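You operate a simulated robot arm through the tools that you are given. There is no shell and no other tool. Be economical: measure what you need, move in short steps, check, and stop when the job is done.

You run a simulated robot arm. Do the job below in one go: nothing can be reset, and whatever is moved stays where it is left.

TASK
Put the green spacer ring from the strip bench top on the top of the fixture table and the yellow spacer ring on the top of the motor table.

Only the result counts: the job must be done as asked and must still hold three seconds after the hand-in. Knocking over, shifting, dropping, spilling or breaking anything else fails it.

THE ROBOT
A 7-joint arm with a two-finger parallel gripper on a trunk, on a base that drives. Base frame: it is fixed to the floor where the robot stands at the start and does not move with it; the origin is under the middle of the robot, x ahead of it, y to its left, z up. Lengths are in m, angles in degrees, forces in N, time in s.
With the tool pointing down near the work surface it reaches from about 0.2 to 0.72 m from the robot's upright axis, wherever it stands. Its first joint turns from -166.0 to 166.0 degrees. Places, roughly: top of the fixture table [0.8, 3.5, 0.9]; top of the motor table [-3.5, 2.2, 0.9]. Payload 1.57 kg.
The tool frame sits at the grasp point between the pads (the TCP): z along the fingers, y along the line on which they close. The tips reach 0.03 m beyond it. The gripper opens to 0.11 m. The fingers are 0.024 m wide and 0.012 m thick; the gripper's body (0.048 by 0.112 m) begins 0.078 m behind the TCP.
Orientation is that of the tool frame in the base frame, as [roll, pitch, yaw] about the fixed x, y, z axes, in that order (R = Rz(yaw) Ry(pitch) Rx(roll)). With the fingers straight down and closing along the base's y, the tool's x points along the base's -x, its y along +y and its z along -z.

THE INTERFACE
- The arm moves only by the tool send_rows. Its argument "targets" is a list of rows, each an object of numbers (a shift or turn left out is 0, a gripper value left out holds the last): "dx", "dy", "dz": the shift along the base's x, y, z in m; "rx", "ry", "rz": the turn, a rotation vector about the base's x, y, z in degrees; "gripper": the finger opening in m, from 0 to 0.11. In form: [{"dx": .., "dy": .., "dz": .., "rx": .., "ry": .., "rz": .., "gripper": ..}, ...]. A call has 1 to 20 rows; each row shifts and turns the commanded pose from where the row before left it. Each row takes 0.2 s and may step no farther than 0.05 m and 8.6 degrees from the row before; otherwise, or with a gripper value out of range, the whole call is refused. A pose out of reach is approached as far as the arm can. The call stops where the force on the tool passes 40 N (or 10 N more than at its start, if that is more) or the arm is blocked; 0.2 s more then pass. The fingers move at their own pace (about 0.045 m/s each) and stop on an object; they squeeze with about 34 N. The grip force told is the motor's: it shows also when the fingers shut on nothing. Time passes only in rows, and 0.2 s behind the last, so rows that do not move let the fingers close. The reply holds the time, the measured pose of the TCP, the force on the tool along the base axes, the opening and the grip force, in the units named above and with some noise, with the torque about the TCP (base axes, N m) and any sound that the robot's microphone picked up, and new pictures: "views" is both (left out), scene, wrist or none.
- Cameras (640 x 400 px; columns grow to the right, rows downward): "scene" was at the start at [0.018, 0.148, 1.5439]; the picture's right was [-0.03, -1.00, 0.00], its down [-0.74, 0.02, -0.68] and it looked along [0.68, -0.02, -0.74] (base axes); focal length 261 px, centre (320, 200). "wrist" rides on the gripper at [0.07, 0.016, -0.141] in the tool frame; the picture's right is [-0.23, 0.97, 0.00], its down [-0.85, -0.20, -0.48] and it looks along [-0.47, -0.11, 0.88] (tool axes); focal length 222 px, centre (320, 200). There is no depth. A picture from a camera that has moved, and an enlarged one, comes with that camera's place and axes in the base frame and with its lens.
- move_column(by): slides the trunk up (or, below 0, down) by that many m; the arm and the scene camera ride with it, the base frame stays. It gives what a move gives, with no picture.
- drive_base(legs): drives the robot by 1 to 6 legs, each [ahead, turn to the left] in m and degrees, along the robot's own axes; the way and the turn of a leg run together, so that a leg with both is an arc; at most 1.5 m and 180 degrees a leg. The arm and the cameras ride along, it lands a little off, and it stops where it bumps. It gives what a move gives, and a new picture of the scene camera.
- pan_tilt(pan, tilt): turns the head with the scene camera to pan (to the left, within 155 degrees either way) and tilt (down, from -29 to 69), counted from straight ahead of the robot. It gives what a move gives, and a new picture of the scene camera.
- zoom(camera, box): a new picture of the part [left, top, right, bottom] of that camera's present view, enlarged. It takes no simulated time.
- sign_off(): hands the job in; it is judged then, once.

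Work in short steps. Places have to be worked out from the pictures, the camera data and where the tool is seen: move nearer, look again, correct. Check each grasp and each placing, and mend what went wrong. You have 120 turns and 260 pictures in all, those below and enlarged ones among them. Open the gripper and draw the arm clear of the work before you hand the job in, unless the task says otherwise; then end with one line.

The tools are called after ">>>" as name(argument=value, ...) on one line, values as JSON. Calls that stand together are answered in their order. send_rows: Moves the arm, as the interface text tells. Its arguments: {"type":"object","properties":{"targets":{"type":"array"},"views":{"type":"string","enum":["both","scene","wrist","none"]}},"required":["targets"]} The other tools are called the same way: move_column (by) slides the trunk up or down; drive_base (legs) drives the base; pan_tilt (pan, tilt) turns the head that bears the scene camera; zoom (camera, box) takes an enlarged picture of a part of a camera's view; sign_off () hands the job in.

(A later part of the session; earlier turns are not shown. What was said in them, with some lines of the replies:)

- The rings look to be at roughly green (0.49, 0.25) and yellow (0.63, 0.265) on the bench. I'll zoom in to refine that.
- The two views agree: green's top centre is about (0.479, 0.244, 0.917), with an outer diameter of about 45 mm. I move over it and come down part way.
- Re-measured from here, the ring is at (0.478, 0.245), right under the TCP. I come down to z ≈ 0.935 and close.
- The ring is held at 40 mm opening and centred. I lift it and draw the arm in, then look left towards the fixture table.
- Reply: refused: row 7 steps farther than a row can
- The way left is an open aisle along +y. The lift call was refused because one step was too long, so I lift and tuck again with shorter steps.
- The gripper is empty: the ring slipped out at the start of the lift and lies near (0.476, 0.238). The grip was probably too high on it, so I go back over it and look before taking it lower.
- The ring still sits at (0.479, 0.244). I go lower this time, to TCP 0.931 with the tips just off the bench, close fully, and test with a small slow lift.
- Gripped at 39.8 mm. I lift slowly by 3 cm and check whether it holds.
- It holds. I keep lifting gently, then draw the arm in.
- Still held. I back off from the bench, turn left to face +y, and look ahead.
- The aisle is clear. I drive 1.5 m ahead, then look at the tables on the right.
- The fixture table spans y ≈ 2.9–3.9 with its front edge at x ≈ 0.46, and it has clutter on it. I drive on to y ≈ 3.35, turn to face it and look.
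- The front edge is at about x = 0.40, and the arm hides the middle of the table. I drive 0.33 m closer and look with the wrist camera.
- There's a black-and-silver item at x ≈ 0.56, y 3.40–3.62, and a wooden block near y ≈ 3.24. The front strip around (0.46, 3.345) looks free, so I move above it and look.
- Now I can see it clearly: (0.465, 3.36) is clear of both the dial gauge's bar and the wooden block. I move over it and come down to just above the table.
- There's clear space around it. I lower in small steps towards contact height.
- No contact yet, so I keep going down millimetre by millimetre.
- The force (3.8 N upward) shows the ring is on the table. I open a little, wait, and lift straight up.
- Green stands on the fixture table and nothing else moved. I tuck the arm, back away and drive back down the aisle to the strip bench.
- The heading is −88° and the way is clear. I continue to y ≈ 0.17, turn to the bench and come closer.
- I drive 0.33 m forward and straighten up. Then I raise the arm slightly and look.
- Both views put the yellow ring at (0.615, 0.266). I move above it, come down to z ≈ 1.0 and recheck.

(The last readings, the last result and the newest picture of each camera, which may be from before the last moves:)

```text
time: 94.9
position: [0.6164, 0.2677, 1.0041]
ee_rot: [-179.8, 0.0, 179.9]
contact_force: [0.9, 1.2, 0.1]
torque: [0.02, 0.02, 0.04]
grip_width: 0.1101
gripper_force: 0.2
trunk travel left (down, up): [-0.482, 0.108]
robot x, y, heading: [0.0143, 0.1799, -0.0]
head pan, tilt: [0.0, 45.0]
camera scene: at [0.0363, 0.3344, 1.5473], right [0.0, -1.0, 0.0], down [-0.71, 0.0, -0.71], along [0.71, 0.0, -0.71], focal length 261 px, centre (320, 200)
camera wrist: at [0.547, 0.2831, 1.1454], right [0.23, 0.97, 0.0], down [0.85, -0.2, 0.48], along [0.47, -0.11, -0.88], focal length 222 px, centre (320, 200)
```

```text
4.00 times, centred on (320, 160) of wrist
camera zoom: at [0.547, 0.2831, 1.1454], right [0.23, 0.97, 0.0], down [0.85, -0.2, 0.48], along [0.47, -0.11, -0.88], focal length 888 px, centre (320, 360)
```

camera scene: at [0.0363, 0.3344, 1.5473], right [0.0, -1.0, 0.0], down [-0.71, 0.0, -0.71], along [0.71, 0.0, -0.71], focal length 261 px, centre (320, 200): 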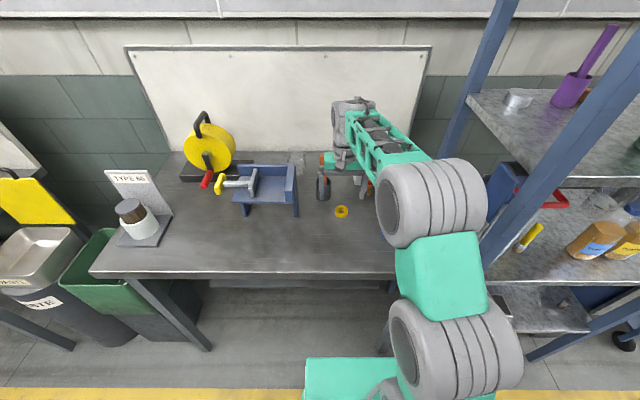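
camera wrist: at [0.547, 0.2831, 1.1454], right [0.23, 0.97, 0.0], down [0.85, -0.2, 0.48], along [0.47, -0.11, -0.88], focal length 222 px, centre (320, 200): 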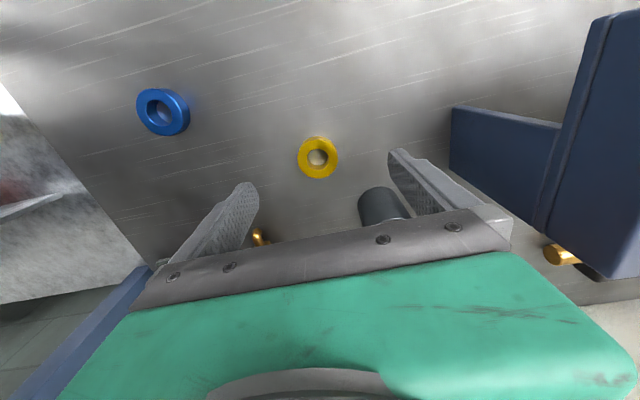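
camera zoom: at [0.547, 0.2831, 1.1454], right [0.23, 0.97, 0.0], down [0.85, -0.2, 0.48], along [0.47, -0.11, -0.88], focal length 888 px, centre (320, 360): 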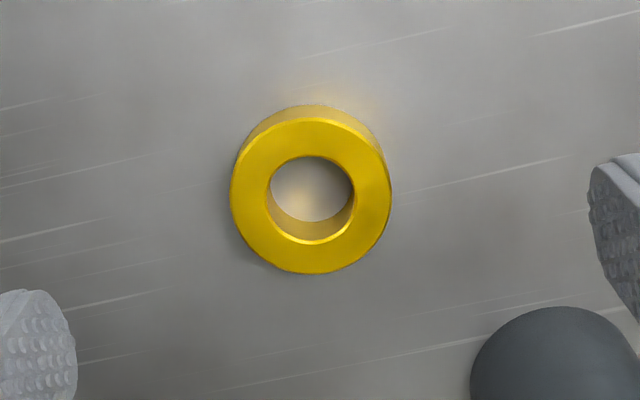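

The ring is at (0.619, 0.264), and a dark cylinder stands about 5 cm behind the left finger. I narrow the opening to 0.08, come down to TCP ≈ 0.933 and close.

>>> send_rows(targets=[{"dx": 0.003, "dy": -0.003, "gripper": 0.08}, {}, {"dz": -0.03}, {"dz": -0.025}, {"dz": -0.01}, {"dz": -0.005}, {"dz": -0.002}, {}], views="none")

>>> send_rows(targets=[{"gripper": 0.0}, {}, {}, {}, {}, {}, {}], views="none")

>>> zoom(camera="wrist", box=[160, 100, 480, 300])

```text
time: 96.7
position: [0.6189, 0.2632, 0.9325]
ee_rot: [-179.9, 0.0, -180.0]
contact_force: [-0.7, 0.1, 0.7]
torque: [-0.04, 0.0, 0.01]
grip_width: 0.08
gripper_force: 0.2
trunk travel left (down, up): [-0.482, 0.108]
robot x, y, heading: [0.0171, 0.1801, -0.3]
head pan, tilt: [0.0, 45.0]
```

```text
time: 98.3
position: [0.62, 0.2634, 0.9322]
ee_rot: [-179.9, 0.0, -179.9]
contact_force: [0.8, -0.4, 0.8]
torque: [0.06, -0.02, 0.01]
grip_width: 0.0401
gripper_force: 33.5
trunk travel left (down, up): [-0.482, 0.108]
robot x, y, heading: [0.0154, 0.1827, 0.2]
head pan, tilt: [0.0, 45.0]
```

```text
2.00 times, centred on (320, 200) of wrist
camera zoom: at [0.5495, 0.2795, 1.0741], right [0.23, 0.97, 0.0], down [0.85, -0.2, 0.48], along [0.47, -0.11, -0.88], focal length 444 px, centre (320, 200)
```

zoom: 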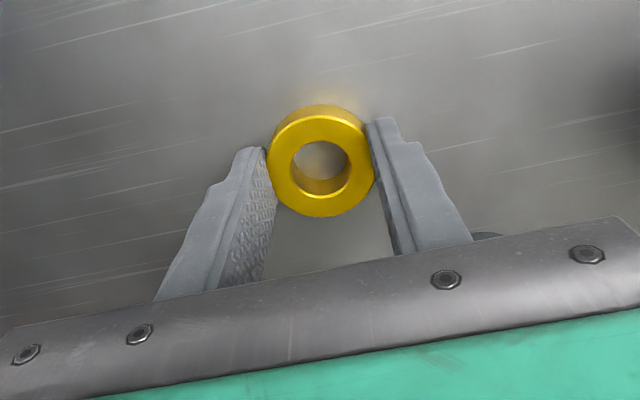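

Gripped at 40 mm. I lift slowly, then tuck in gently.

>>> send_rows(targets=[{"dz": 0.004}, {"dz": 0.006}, {"dz": 0.01}, {"dz": 0.014}, {"dz": 0.018}, {"dz": 0.02}, {"dz": 0.02}, {"dz": 0.02}, {"dz": 0.02}, {"dz": 0.02}, {"dz": 0.02}, {"dz": 0.01}, {}], views="none")

>>> send_rows(targets=[{"dx": -0.01}, {"dx": -0.02}, {"dx": -0.025}, {"dx": -0.025}, {"dx": -0.025}, {"dx": -0.025}, {"dx": -0.025}, {"dx": -0.025}, {"dx": -0.025}, {"dx": -0.02}, {"dx": -0.01}, {}], views="wrist")

```text
time: 101.1
position: [0.6176, 0.2644, 1.1153]
ee_rot: [-179.9, -0.1, -179.9]
contact_force: [-0.2, -0.4, -1.1]
torque: [0.02, 0.02, 0.0]
grip_width: 0.0403
gripper_force: 33.8
trunk travel left (down, up): [-0.482, 0.108]
robot x, y, heading: [0.0173, 0.1798, -0.0]
head pan, tilt: [0.0, 45.0]
```

```text
time: 103.7
position: [0.3861, 0.2646, 1.1156]
ee_rot: [-179.9, 0.1, 180.0]
contact_force: [0.5, -0.6, -1.6]
torque: [0.01, -0.01, 0.05]
grip_width: 0.0403
gripper_force: 33.9
trunk travel left (down, up): [-0.482, 0.108]
robot x, y, heading: [0.0178, 0.1773, -0.2]
head pan, tilt: [0.0, 45.0]
camera wrist: at [0.3158, 0.2803, 1.2561], right [0.23, 0.97, 0.0], down [0.86, -0.2, 0.48], along [0.47, -0.11, -0.88], focal length 222 px, centre (320, 200)
```

wrist: 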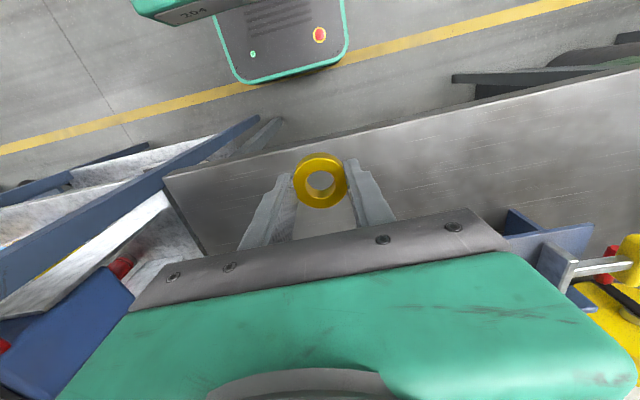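

The yellow ring is held firmly. I back off and drive to y ≈ 1.78, opposite the gap between the white table (y < 1.05) and the green counter (y > 2.5). Then I face −x and look.

>>> drive_base(legs=[[-0.33, 0], [0, 90], [1.5, 0], [0.1, 0], [0, 90]])

>>> pan_tilt(pan=20, tilt=25)

>>> pan_tilt(pan=-10, tilt=25)

```text
time: 121.2
position: [-0.6769, 1.7007, 1.115]
ee_rot: [-179.8, 0.0, -1.6]
contact_force: [0.4, -0.1, -0.8]
torque: [0.0, 0.0, -0.01]
grip_width: 0.04
gripper_force: 34.2
trunk travel left (down, up): [-0.482, 0.108]
robot x, y, heading: [-0.308, 1.7731, 178.2]
head pan, tilt: [0.0, 45.0]
camera scene: at [-0.3321, 1.6194, 1.5473], right [0.03, 1.0, 0.0], down [0.71, -0.02, -0.71], along [-0.71, 0.02, -0.71], focal length 261 px, centre (320, 200)
```

scene: 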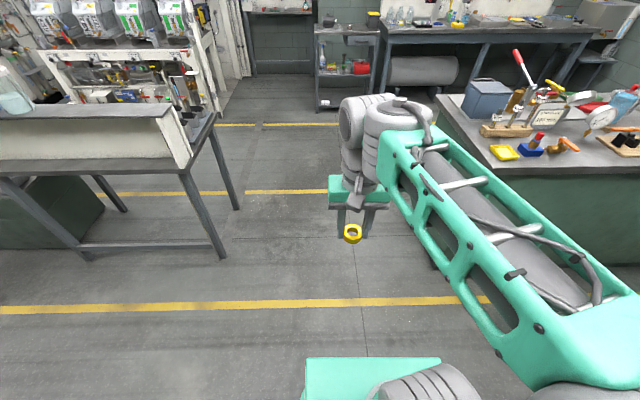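

```text
time: 122.0
position: [-0.6767, 1.702, 1.115]
ee_rot: [-180.0, 0.0, -1.5]
contact_force: [0.4, 0.7, -1.0]
torque: [-0.01, 0.0, 0.0]
grip_width: 0.0402
gripper_force: 34.0
trunk travel left (down, up): [-0.482, 0.108]
robot x, y, heading: [-0.3027, 1.773, 178.6]
head pan, tilt: [20.0, 25.0]
camera scene: at [-0.3383, 1.5881, 1.5778], right [-0.31, 0.95, 0.0], down [0.4, 0.13, -0.91], along [-0.86, -0.28, -0.42], focal length 261 px, centre (320, 200)
```

scene: 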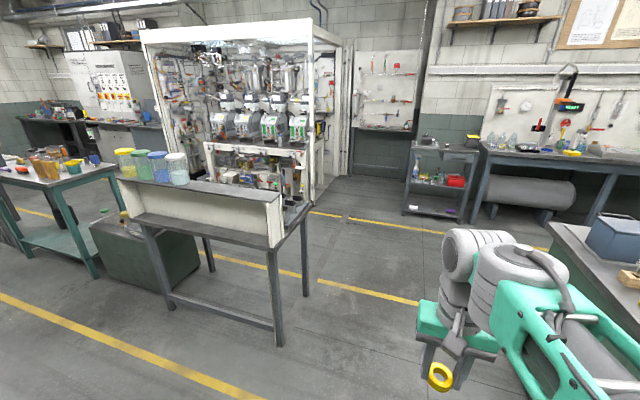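

```text
time: 123.0
position: [-0.6768, 1.7014, 1.1164]
ee_rot: [-179.9, 0.0, -1.5]
contact_force: [0.5, 0.2, -1.1]
torque: [0.03, 0.0, -0.01]
grip_width: 0.0401
gripper_force: 34.2
trunk travel left (down, up): [-0.482, 0.108]
robot x, y, heading: [-0.3025, 1.7714, 178.5]
head pan, tilt: [-10.0, 25.0]
camera scene: at [-0.3411, 1.6356, 1.5778], right [0.2, 0.98, 0.0], down [0.41, -0.08, -0.91], along [-0.89, 0.18, -0.42], focal length 261 px, centre (320, 200)
```

scene: 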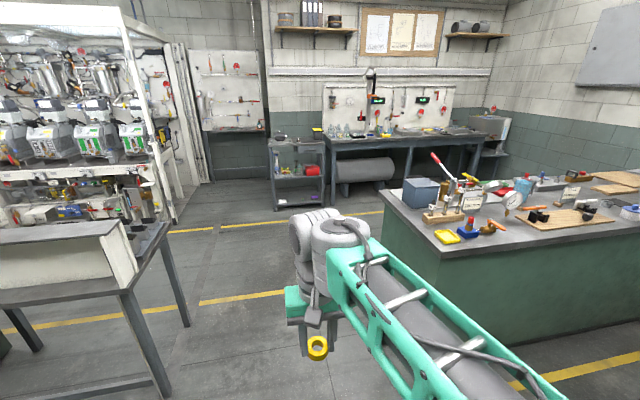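

The given spot (−3.5, 2.2) falls near the boundary between a small cart and the long table along the back wall. I zoom in to tell which is the motor table.

>>> zoom(camera="scene", box=[250, 90, 410, 190])

>>> zoom(camera="scene", box=[370, 80, 530, 180])

```text
4.00 times, centred on (330, 140) of scene
camera zoom: at [-0.3411, 1.6356, 1.5778], right [0.2, 0.98, 0.0], down [0.41, -0.08, -0.91], along [-0.89, 0.18, -0.42], focal length 1045 px, centre (280, 440)
```

zoom: 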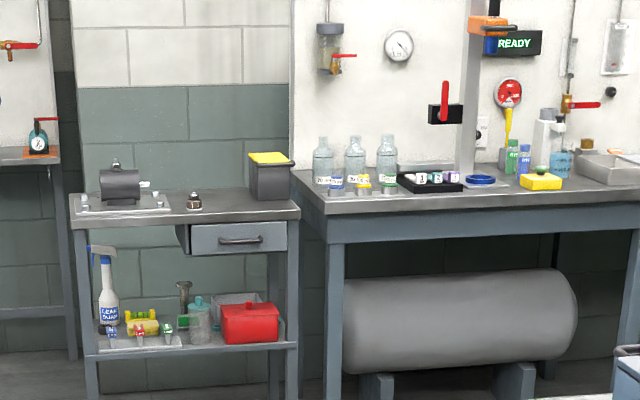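

```text
4.00 times, centred on (450, 130) of scene
camera zoom: at [-0.3411, 1.6356, 1.5778], right [0.2, 0.98, 0.0], down [0.41, -0.08, -0.91], along [-0.89, 0.18, -0.42], focal length 1045 px, centre (-200, 480)
```

zoom: 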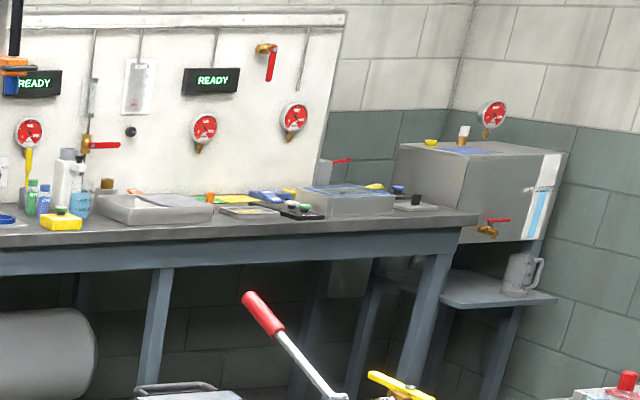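

A motor stands on the small cart-like table (y ≈ 1.65–2.29, front edge x ≈ −3.32), so that is the motor table. I drive through the gap towards it.

>>> drive_base(legs=[[1.5, 0], [0.6, 0]])

>>> pan_tilt(pan=0, tilt=35)

```text
time: 133.4
position: [-2.7622, 1.7667, 1.1145]
ee_rot: [-179.9, 0.0, -2.0]
contact_force: [-0.7, 0.3, -1.1]
torque: [0.01, 0.04, 0.0]
grip_width: 0.0404
gripper_force: 33.6
trunk travel left (down, up): [-0.482, 0.108]
robot x, y, heading: [-2.389, 1.8335, 178.2]
head pan, tilt: [-10.0, 25.0]
camera scene: at [-2.4268, 1.6981, 1.5778], right [0.21, 0.98, 0.0], down [0.41, -0.09, -0.91], along [-0.89, 0.19, -0.42], focal length 261 px, centre (320, 200)
```

scene: 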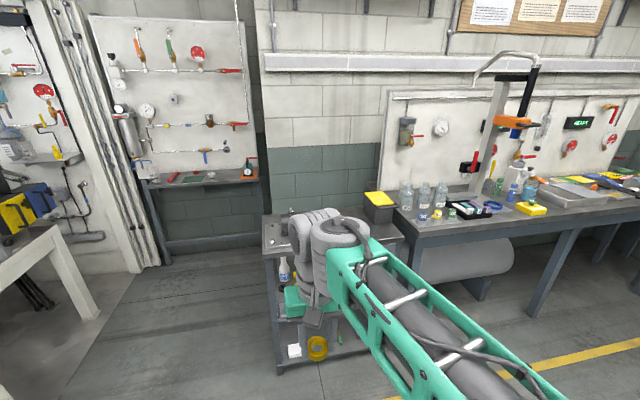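

```text
time: 134.1
position: [-2.7618, 1.7656, 1.1151]
ee_rot: [-179.9, 0.0, -1.9]
contact_force: [0.2, 0.7, -0.7]
torque: [0.04, -0.01, 0.01]
grip_width: 0.0403
gripper_force: 33.9
trunk travel left (down, up): [-0.482, 0.108]
robot x, y, heading: [-2.3899, 1.8337, 177.7]
head pan, tilt: [0.0, 35.0]
camera scene: at [-2.4245, 1.6821, 1.5621], right [0.04, 1.0, 0.0], down [0.57, -0.02, -0.82], along [-0.82, 0.03, -0.57], focal length 261 px, centre (320, 200)
```

scene: 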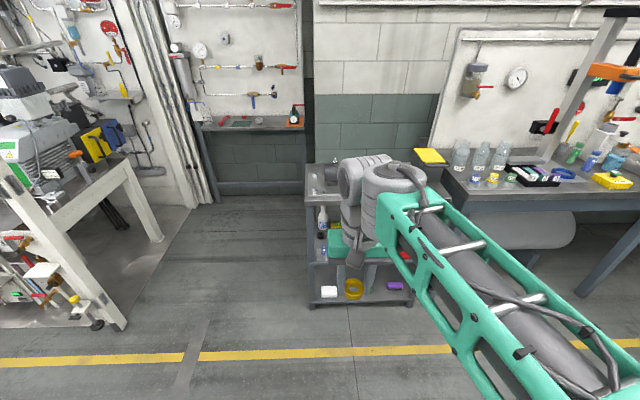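

I swing the gripper aside (towards −y) so I can see the cart top.

>>> send_rows(targets=[{"dy": -0.02, "dz": 0.01}, {"dy": -0.03, "dz": 0.02}, {"dy": -0.03, "dz": 0.02}, {"dy": -0.03}, {"dy": -0.03}, {"dy": -0.03}, {"dy": -0.03}, {"dy": -0.02}, {}])

```text
time: 136.1
position: [-2.762, 1.5465, 1.166]
ee_rot: [-179.9, 0.0, -2.0]
contact_force: [0.7, 0.8, -0.9]
torque: [-0.02, 0.0, 0.0]
grip_width: 0.0403
gripper_force: 33.9
trunk travel left (down, up): [-0.482, 0.108]
robot x, y, heading: [-2.3901, 1.8389, 178.0]
head pan, tilt: [0.0, 35.0]
camera scene: at [-2.4245, 1.6819, 1.5621], right [0.04, 1.0, 0.0], down [0.57, -0.02, -0.82], along [-0.82, 0.03, -0.57], focal length 261 px, centre (320, 200)
camera wrist: at [-2.6928, 1.526, 1.3061], right [-0.26, -0.97, 0.0], down [-0.85, 0.23, 0.48], along [-0.46, 0.13, -0.88], focal length 222 px, centre (320, 200)
```

scene: 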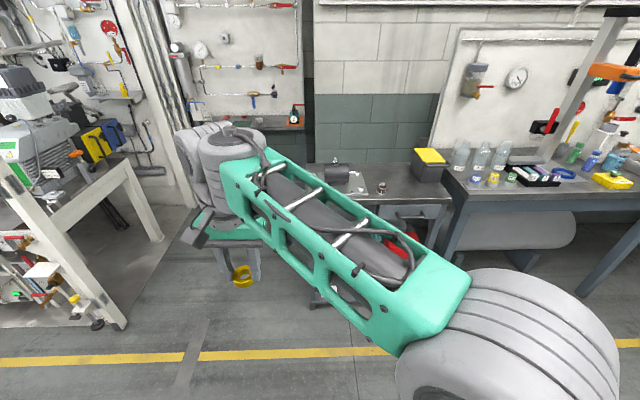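
wrist: 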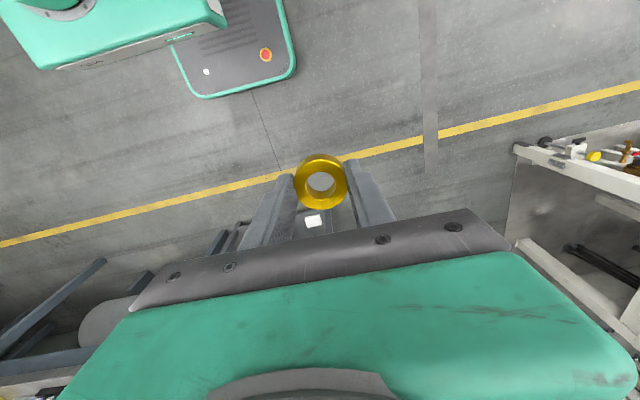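

>>> zoom(camera="scene", box=[290, 130, 470, 243])

```text
3.54 times, centred on (380, 186) of scene
camera zoom: at [-2.4245, 1.6819, 1.5621], right [0.04, 1.0, 0.0], down [0.57, -0.02, -0.82], along [-0.82, 0.03, -0.57], focal length 925 px, centre (108, 248)
```

zoom: 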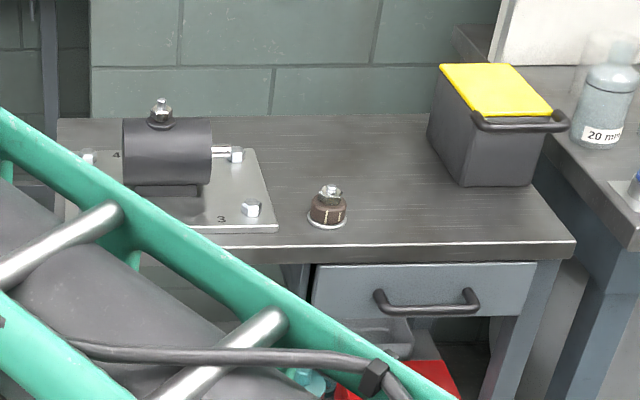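

The cart top is free at about (−3.435, 2.11), between the small sensor (y ≈ 2.0) and the box (y > 2.2). I drive to about (−2.88, 1.99) with a slight bend.

>>> drive_base(legs=[[0, -15], [0.5, 0], [0, 16.5]])

```text
time: 140.9
position: [-3.2323, 1.6807, 1.1657]
ee_rot: [-179.9, -0.1, -0.2]
contact_force: [-0.4, 0.2, -0.7]
torque: [-0.03, -0.01, -0.01]
grip_width: 0.0402
gripper_force: 33.5
trunk travel left (down, up): [-0.482, 0.108]
robot x, y, heading: [-2.8701, 1.9822, 179.7]
head pan, tilt: [0.0, 35.0]
camera scene: at [-2.8998, 1.8269, 1.562], right [0.01, 1.0, 0.0], down [0.57, 0.0, -0.82], along [-0.82, 0.0, -0.57], focal length 261 px, centre (320, 200)
```

scene: 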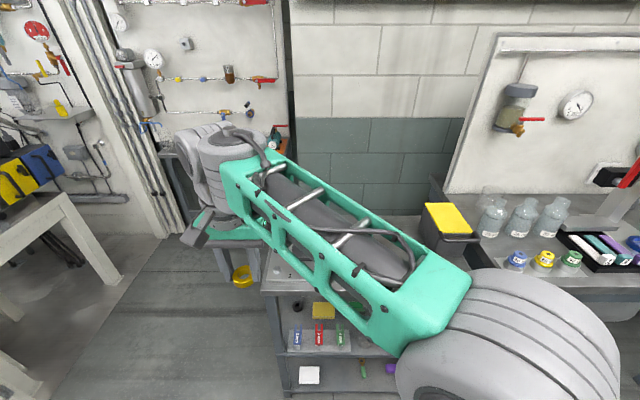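

I move the gripper across to y ≈ 2.1 in front of the cart, then check.

>>> send_rows(targets=[{"dy": 0.02}, {"dy": 0.03}, {"dy": 0.03}, {"dy": 0.03}, {"dy": 0.03}, {"dy": 0.03}, {"dy": 0.03}, {"dy": 0.03}, {"dy": 0.03}, {"dy": 0.03}, {"dy": 0.03}, {"dy": 0.03}, {"dy": 0.03}, {"dy": 0.03}, {"dy": 0.02}, {}])

>>> zoom(camera="scene", box=[260, 160, 500, 310])

```text
time: 144.3
position: [-3.2328, 2.1115, 1.1644]
ee_rot: [-179.9, 0.0, -0.2]
contact_force: [0.2, -1.0, -1.0]
torque: [0.0, 0.02, 0.0]
grip_width: 0.0399
gripper_force: 34.2
trunk travel left (down, up): [-0.482, 0.108]
robot x, y, heading: [-2.871, 1.9834, 179.7]
head pan, tilt: [0.0, 35.0]
camera scene: at [-2.9, 1.8273, 1.5621], right [0.01, 1.0, 0.0], down [0.57, 0.0, -0.82], along [-0.82, 0.0, -0.57], focal length 261 px, centre (320, 200)
camera wrist: at [-3.1624, 2.0942, 1.305], right [-0.23, -0.97, 0.0], down [-0.85, 0.2, 0.48], along [-0.47, 0.11, -0.88], focal length 222 px, centre (320, 200)
```

scene: 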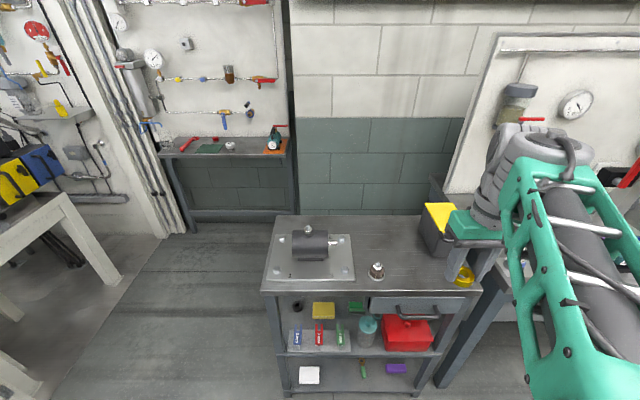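
wrist: 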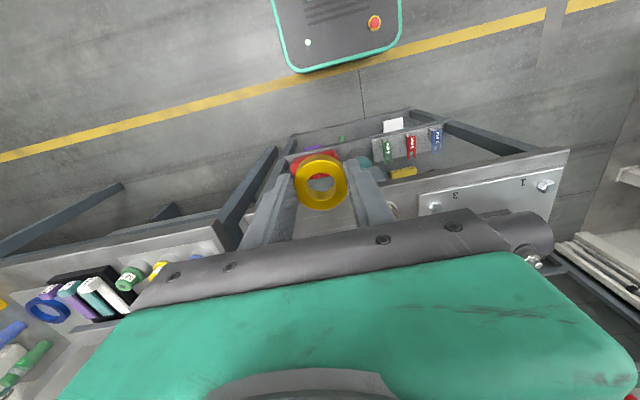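

```text
2.67 times, centred on (380, 235) of scene
camera zoom: at [-2.9, 1.8273, 1.5621], right [0.01, 1.0, 0.0], down [0.57, 0.0, -0.82], along [-0.82, 0.0, -0.57], focal length 697 px, centre (160, 107)
```

zoom: 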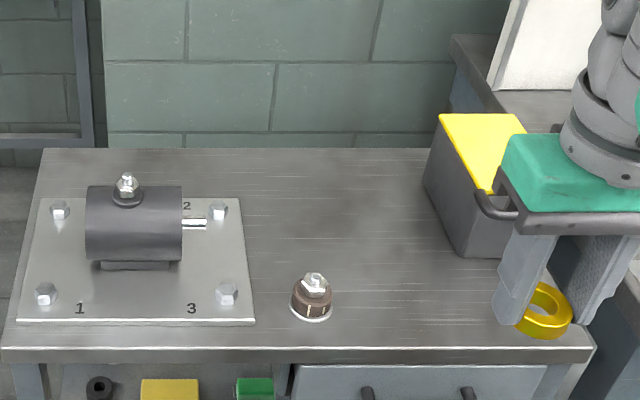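

The free patch is confirmed: front edge x = −3.38, sensor at (−3.436, 2.006), box corner at (−3.52, 2.217). I aim for (−3.445, 2.105) and come down part way.

>>> send_rows(targets=[{"dx": -0.02, "dy": -0.006}, {"dx": -0.03}, {"dx": -0.03}, {"dx": -0.03}, {"dx": -0.03}, {"dx": -0.03}, {"dx": -0.03}, {"dx": -0.012}, {"dz": -0.02}, {"dz": -0.03}, {"dz": -0.03}, {"dz": -0.03}, {"dz": -0.03}, {"dz": -0.03}, {"dz": -0.02}, {}])

>>> zoom(camera="scene", box=[260, 160, 500, 310])

```text
time: 147.7
position: [-3.4457, 2.1049, 0.9769]
ee_rot: [-180.0, 0.0, -0.1]
contact_force: [-0.5, 0.0, -2.2]
torque: [-0.02, -0.04, -0.02]
grip_width: 0.04
gripper_force: 34.3
trunk travel left (down, up): [-0.482, 0.108]
robot x, y, heading: [-2.8691, 1.9854, 179.8]
head pan, tilt: [0.0, 35.0]
camera scene: at [-2.9, 1.8273, 1.5621], right [0.01, 1.0, 0.0], down [0.57, 0.0, -0.82], along [-0.82, 0.0, -0.57], focal length 261 px, centre (320, 200)
camera wrist: at [-3.3762, 2.0878, 1.1172], right [-0.23, -0.97, 0.0], down [-0.85, 0.2, 0.48], along [-0.47, 0.11, -0.88], focal length 222 px, centre (320, 200)
```

scene: 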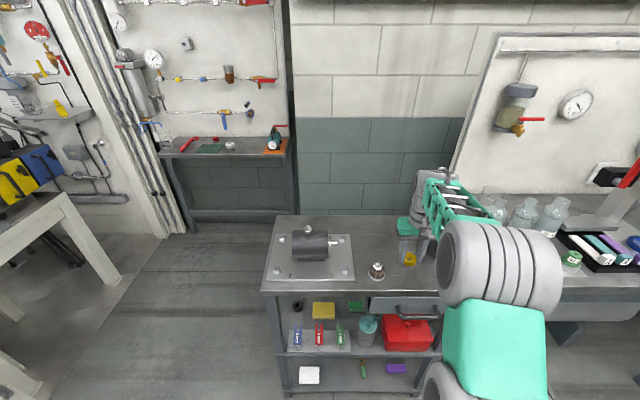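
wrist: 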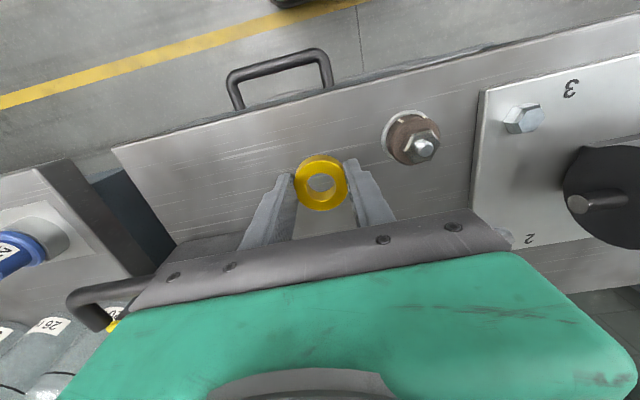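

```text
2.67 times, centred on (380, 235) of scene
camera zoom: at [-2.9, 1.8273, 1.5621], right [0.01, 1.0, 0.0], down [0.57, 0.0, -0.82], along [-0.82, 0.0, -0.57], focal length 697 px, centre (160, 107)
```

zoom: 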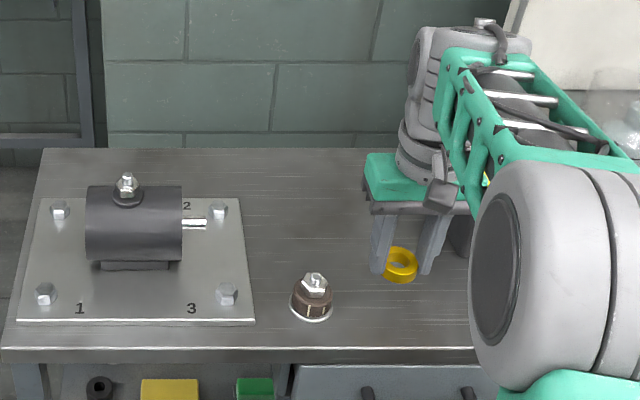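

Clear on all sides: the sensor is about 8 cm from the finger and the box handle about 9 cm from the gripper body. I lower to just above contact, then step down finely.

>>> send_rows(targets=[{"dz": -0.02}, {"dz": -0.012}, {"dz": -0.005}, {"dz": -0.003}, {}], views="none")

>>> send_rows(targets=[{"dz": -0.0015}, {"dz": -0.0015}, {}], views="none")

```text
time: 148.9
position: [-3.4453, 2.1041, 0.9341]
ee_rot: [-179.9, 0.0, -0.2]
contact_force: [-0.8, 0.0, -1.0]
torque: [0.04, -0.03, 0.04]
grip_width: 0.0401
gripper_force: 33.7
trunk travel left (down, up): [-0.482, 0.108]
robot x, y, heading: [-2.871, 1.9813, 179.8]
head pan, tilt: [0.0, 35.0]
```

```text
time: 149.7
position: [-3.4449, 2.1044, 0.9327]
ee_rot: [180.0, 0.0, -0.2]
contact_force: [0.9, -0.2, -1.0]
torque: [0.01, 0.03, -0.01]
grip_width: 0.0398
gripper_force: 34.4
trunk travel left (down, up): [-0.482, 0.108]
robot x, y, heading: [-2.867, 1.9829, 179.8]
head pan, tilt: [0.0, 35.0]
```

Still no contact, so I go a little further down.

>>> send_rows(targets=[{"dz": -0.001}, {"dz": -0.001}, {}], views="none")

>>> zoom(camera="wrist", box=[240, 130, 400, 230])

```text
time: 150.5
position: [-3.4461, 2.1051, 0.9302]
ee_rot: [-179.9, 0.0, -0.2]
contact_force: [-0.1, -0.4, -1.1]
torque: [0.02, -0.01, -0.01]
grip_width: 0.0399
gripper_force: 34.8
trunk travel left (down, up): [-0.482, 0.108]
robot x, y, heading: [-2.8713, 1.9787, 179.5]
head pan, tilt: [0.0, 35.0]
```

```text
4.00 times, centred on (320, 180) of wrist
camera zoom: at [-3.3757, 2.0875, 1.0712], right [-0.23, -0.97, 0.0], down [-0.85, 0.2, 0.48], along [-0.47, 0.11, -0.88], focal length 888 px, centre (320, 280)
```

zoom: 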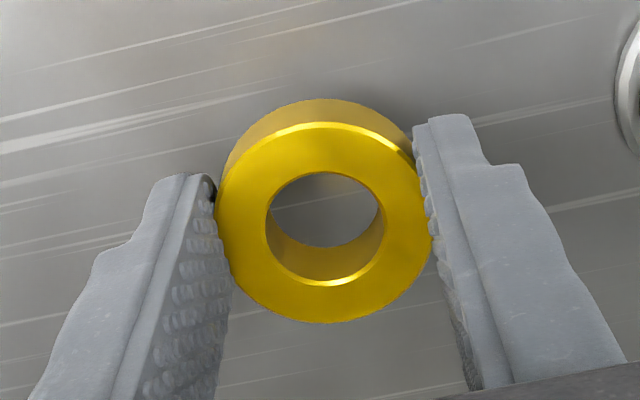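

The table is a bit lower here and the force reading still shows no support. I keep stepping down.

>>> send_rows(targets=[{"dz": -0.001}, {"dz": -0.001}, {"dz": -0.001}, {}], views="none")

```text
time: 151.5
position: [-3.4455, 2.1045, 0.9277]
ee_rot: [-179.9, 0.0, -0.2]
contact_force: [0.2, -0.6, -1.2]
torque: [0.0, -0.03, -0.01]
grip_width: 0.0399
gripper_force: 33.9
trunk travel left (down, up): [-0.482, 0.108]
robot x, y, heading: [-2.871, 1.9799, 179.8]
head pan, tilt: [0.0, 35.0]
```

>>> send_rows(targets=[{"dz": -0.0015}, {"dz": -0.0015}, {}], views="none")

>>> zoom(camera="scene", box=[360, 220, 440, 270])

```text
time: 152.3
position: [-3.4455, 2.1061, 0.9234]
ee_rot: [-179.9, -0.1, -0.2]
contact_force: [-0.2, 0.0, -1.5]
torque: [0.0, -0.03, 0.0]
grip_width: 0.04
gripper_force: 34.1
trunk travel left (down, up): [-0.482, 0.108]
robot x, y, heading: [-2.8698, 1.9804, 179.7]
head pan, tilt: [0.0, 35.0]
```

```text
8.00 times, centred on (400, 245) of scene
camera zoom: at [-2.9, 1.8273, 1.5621], right [0.01, 1.0, 0.0], down [0.57, 0.0, -0.82], along [-0.82, 0.0, -0.57], focal length 2090 px, centre (-320, -160)
```

zoom: 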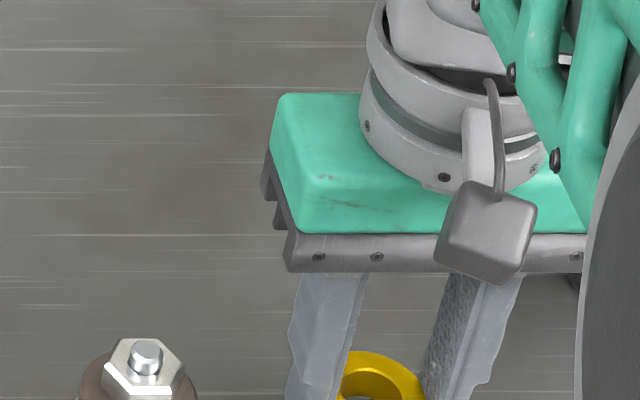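

No contact yet, so this tabletop must be below 0.89. I look at the fingertips and keep stepping down.

>>> send_rows(targets=[{"dz": -0.0015}, {"dz": -0.0015}, {"dz": -0.0015}, {}], views="none")

>>> zoom(camera="scene", box=[360, 235, 440, 285])

>>> zoom(camera="wrist", box=[240, 100, 480, 250])

```text
time: 153.3
position: [-3.446, 2.1056, 0.9198]
ee_rot: [-179.9, 0.0, -0.2]
contact_force: [-0.6, 0.2, -0.6]
torque: [0.0, 0.03, -0.03]
grip_width: 0.0399
gripper_force: 33.4
trunk travel left (down, up): [-0.482, 0.108]
robot x, y, heading: [-2.8674, 1.9793, 179.9]
head pan, tilt: [0.0, 35.0]
```

```text
8.00 times, centred on (400, 260) of scene
camera zoom: at [-2.9, 1.8273, 1.5621], right [0.01, 1.0, 0.0], down [0.57, 0.0, -0.82], along [-0.82, 0.0, -0.57], focal length 2090 px, centre (-320, -280)
```

zoom: 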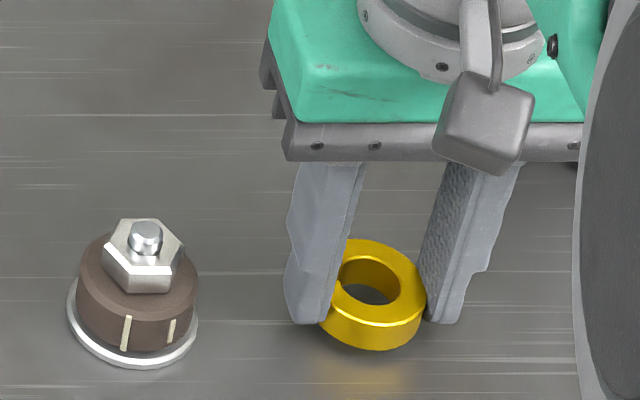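

```text
2.67 times, centred on (360, 175) of wrist
camera zoom: at [-3.3754, 2.0882, 1.0603], right [-0.23, -0.97, 0.0], down [-0.85, 0.2, 0.48], along [-0.47, 0.11, -0.88], focal length 592 px, centre (213, 267)
```

zoom: 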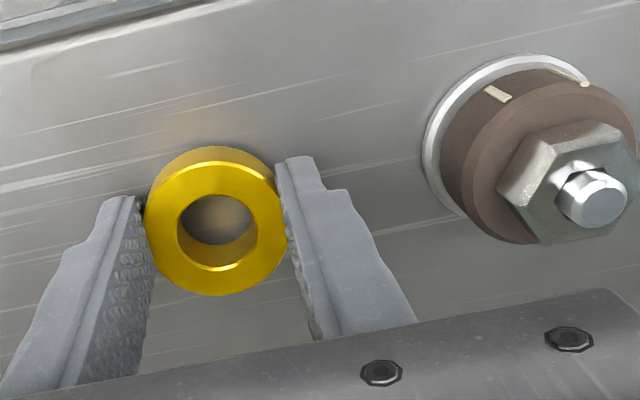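

A gap is still visible under the ring. I keep lowering in 2 mm steps.

>>> send_rows(targets=[{"dz": -0.002}, {"dz": -0.002}, {"dz": -0.002}, {}], views="none")

>>> send_rows(targets=[{"dz": -0.0015}, {"dz": -0.0015}, {"dz": -0.0015}, {}], views="none")

>>> zoom(camera="scene", box=[360, 235, 440, 285])

```text
time: 154.3
position: [-3.4453, 2.1047, 0.9136]
ee_rot: [-179.9, 0.0, -0.3]
contact_force: [0.7, -0.2, -1.1]
torque: [-0.04, -0.02, 0.01]
grip_width: 0.04
gripper_force: 34.4
trunk travel left (down, up): [-0.482, 0.108]
robot x, y, heading: [-2.8644, 1.9836, 179.9]
head pan, tilt: [0.0, 35.0]
```

```text
time: 155.3
position: [-3.4458, 2.1053, 0.9125]
ee_rot: [-179.9, 0.3, -0.3]
contact_force: [4.3, 0.1, 25.4]
torque: [-0.05, -0.28, 0.05]
grip_width: 0.0402
gripper_force: 34.0
trunk travel left (down, up): [-0.482, 0.108]
robot x, y, heading: [-2.8668, 1.9858, 179.8]
head pan, tilt: [0.0, 35.0]
```

```text
8.00 times, centred on (400, 260) of scene
camera zoom: at [-2.8974, 1.8268, 1.5624], right [0.01, 1.0, 0.0], down [0.57, 0.0, -0.82], along [-0.82, 0.01, -0.57], focal length 2090 px, centre (-320, -280)
```

zoom: 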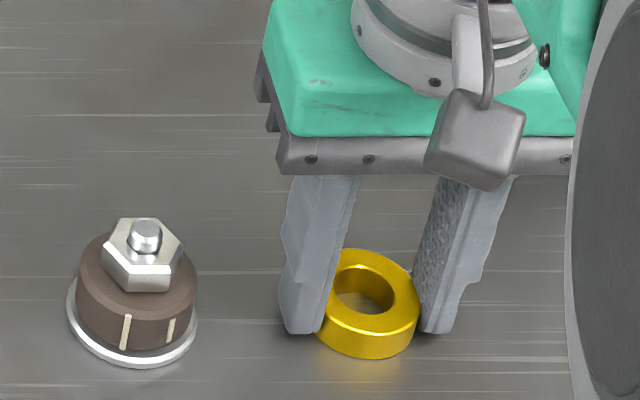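

Contact: 25 N upward at z ≈ 0.9125. I raise the command by 2–3 mm to relieve the push, then release.

>>> send_rows(targets=[{"dz": 0.0015}, {"dz": 0.001}, {}], views="none")

```text
time: 156.1
position: [-3.4463, 2.1053, 0.9134]
ee_rot: [-179.9, 0.2, -0.1]
contact_force: [-4.3, 2.1, 14.8]
torque: [0.06, 0.54, 0.0]
grip_width: 0.0399
gripper_force: 34.3
trunk travel left (down, up): [-0.482, 0.108]
robot x, y, heading: [-2.8704, 1.9838, 179.6]
head pan, tilt: [0.0, 35.0]
```

>>> send_rows(targets=[{"dz": 0.001}, {}], views="none")

```text
time: 156.7
position: [-3.4455, 2.1051, 0.9121]
ee_rot: [-179.9, 0.0, -0.2]
contact_force: [-3.4, 1.9, 11.4]
torque: [0.09, 0.46, -0.06]
grip_width: 0.0402
gripper_force: 34.4
trunk travel left (down, up): [-0.482, 0.108]
robot x, y, heading: [-2.8657, 1.982, 179.8]
head pan, tilt: [0.0, 35.0]
```

The push is down to 11 N and easing. I release slowly, then lift straight up.

>>> send_rows(targets=[{"dz": 0.0008}, {"gripper": 0.06}, {}, {}, {"dz": 0.01}, {"dz": 0.02}, {"dz": 0.03}, {"dz": 0.04}, {"dz": 0.04}, {"dz": 0.04}, {"dz": 0.04}, {"dz": 0.03}, {}])

>>> zoom(camera="scene", box=[260, 160, 500, 310])

```text
time: 159.5
position: [-3.4442, 2.1057, 1.1624]
ee_rot: [-180.0, 0.0, -0.3]
contact_force: [-0.3, 0.0, 0.1]
torque: [0.02, 0.01, 0.0]
grip_width: 0.0598
gripper_force: 0.2
trunk travel left (down, up): [-0.482, 0.108]
robot x, y, heading: [-2.8711, 1.9795, 179.9]
head pan, tilt: [0.0, 35.0]
camera scene: at [-2.8999, 1.8274, 1.5621], right [0.01, 1.0, 0.0], down [0.57, 0.0, -0.82], along [-0.82, 0.0, -0.57], focal length 261 px, centre (320, 200)
camera wrist: at [-3.3746, 2.088, 1.3036], right [-0.23, -0.97, 0.0], down [-0.85, 0.2, 0.48], along [-0.47, 0.11, -0.88], focal length 222 px, centre (320, 200)
```

scene: 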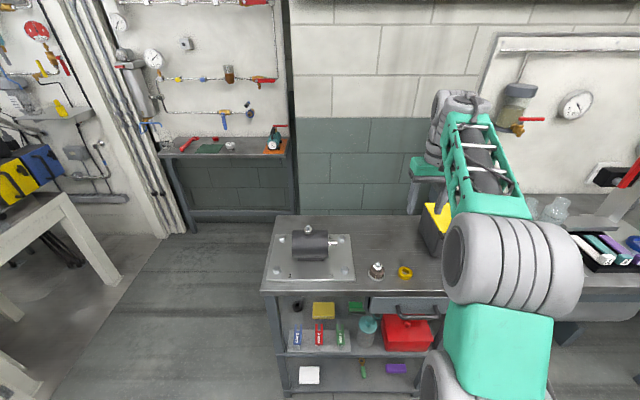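
wrist: 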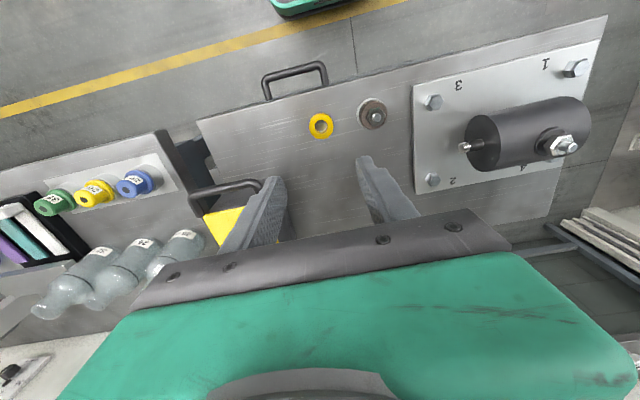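

```text
2.67 times, centred on (380, 235) of scene
camera zoom: at [-2.8999, 1.8274, 1.5621], right [0.01, 1.0, 0.0], down [0.57, 0.0, -0.82], along [-0.82, 0.0, -0.57], focal length 697 px, centre (160, 107)
```

zoom: 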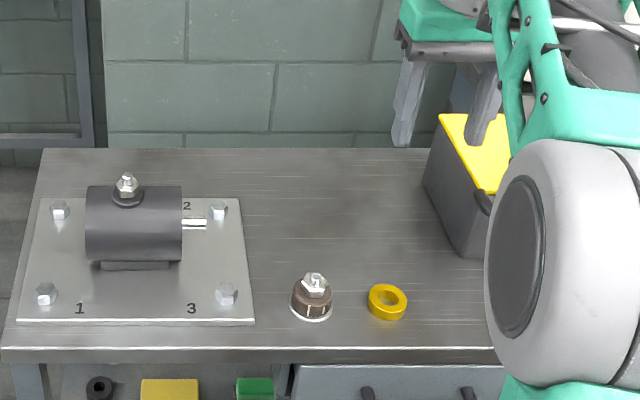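

The yellow ring lies flat on the motor table and nothing else moved. I draw the arm back clear of the table.

>>> send_rows(targets=[{"dx": 0.03, "gripper": 0.11}, {"dx": 0.04}, {"dx": 0.04}, {"dx": 0.04}, {"dx": 0.04}, {"dx": 0.02}, {}], views="scene")

```text
time: 161.1
position: [-3.234, 2.1065, 1.164]
ee_rot: [-179.9, 0.0, -0.2]
contact_force: [-0.5, -0.5, -0.1]
torque: [-0.02, 0.0, -0.01]
grip_width: 0.1099
gripper_force: 0.0
trunk travel left (down, up): [-0.482, 0.108]
robot x, y, heading: [-2.8714, 1.9812, 179.6]
head pan, tilt: [0.0, 35.0]
camera scene: at [-2.8998, 1.8272, 1.5621], right [0.01, 1.0, 0.0], down [0.57, 0.0, -0.82], along [-0.82, 0.0, -0.57], focal length 261 px, centre (320, 200)
```

scene: 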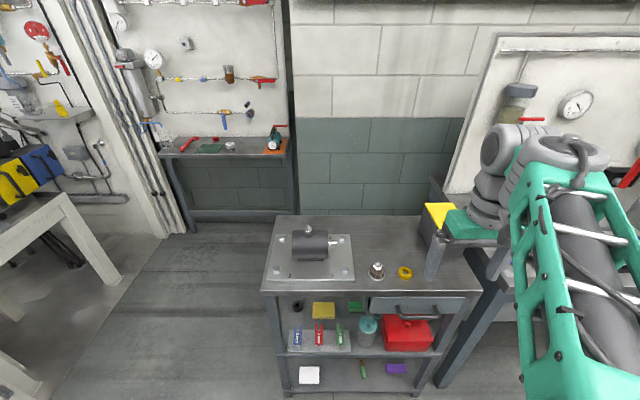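

Both rings are in place, the gripper is open and empty, and the arm is clear, so I hand the job in.

>>> sign_off()

```text
The job is handed in.
```

The green spacer ring is on top of the fixture table and the yellow spacer ring is on top of the motor table; nothing else was moved, though the green ring slipped back onto the bench on the first lift before I re-gripped it.
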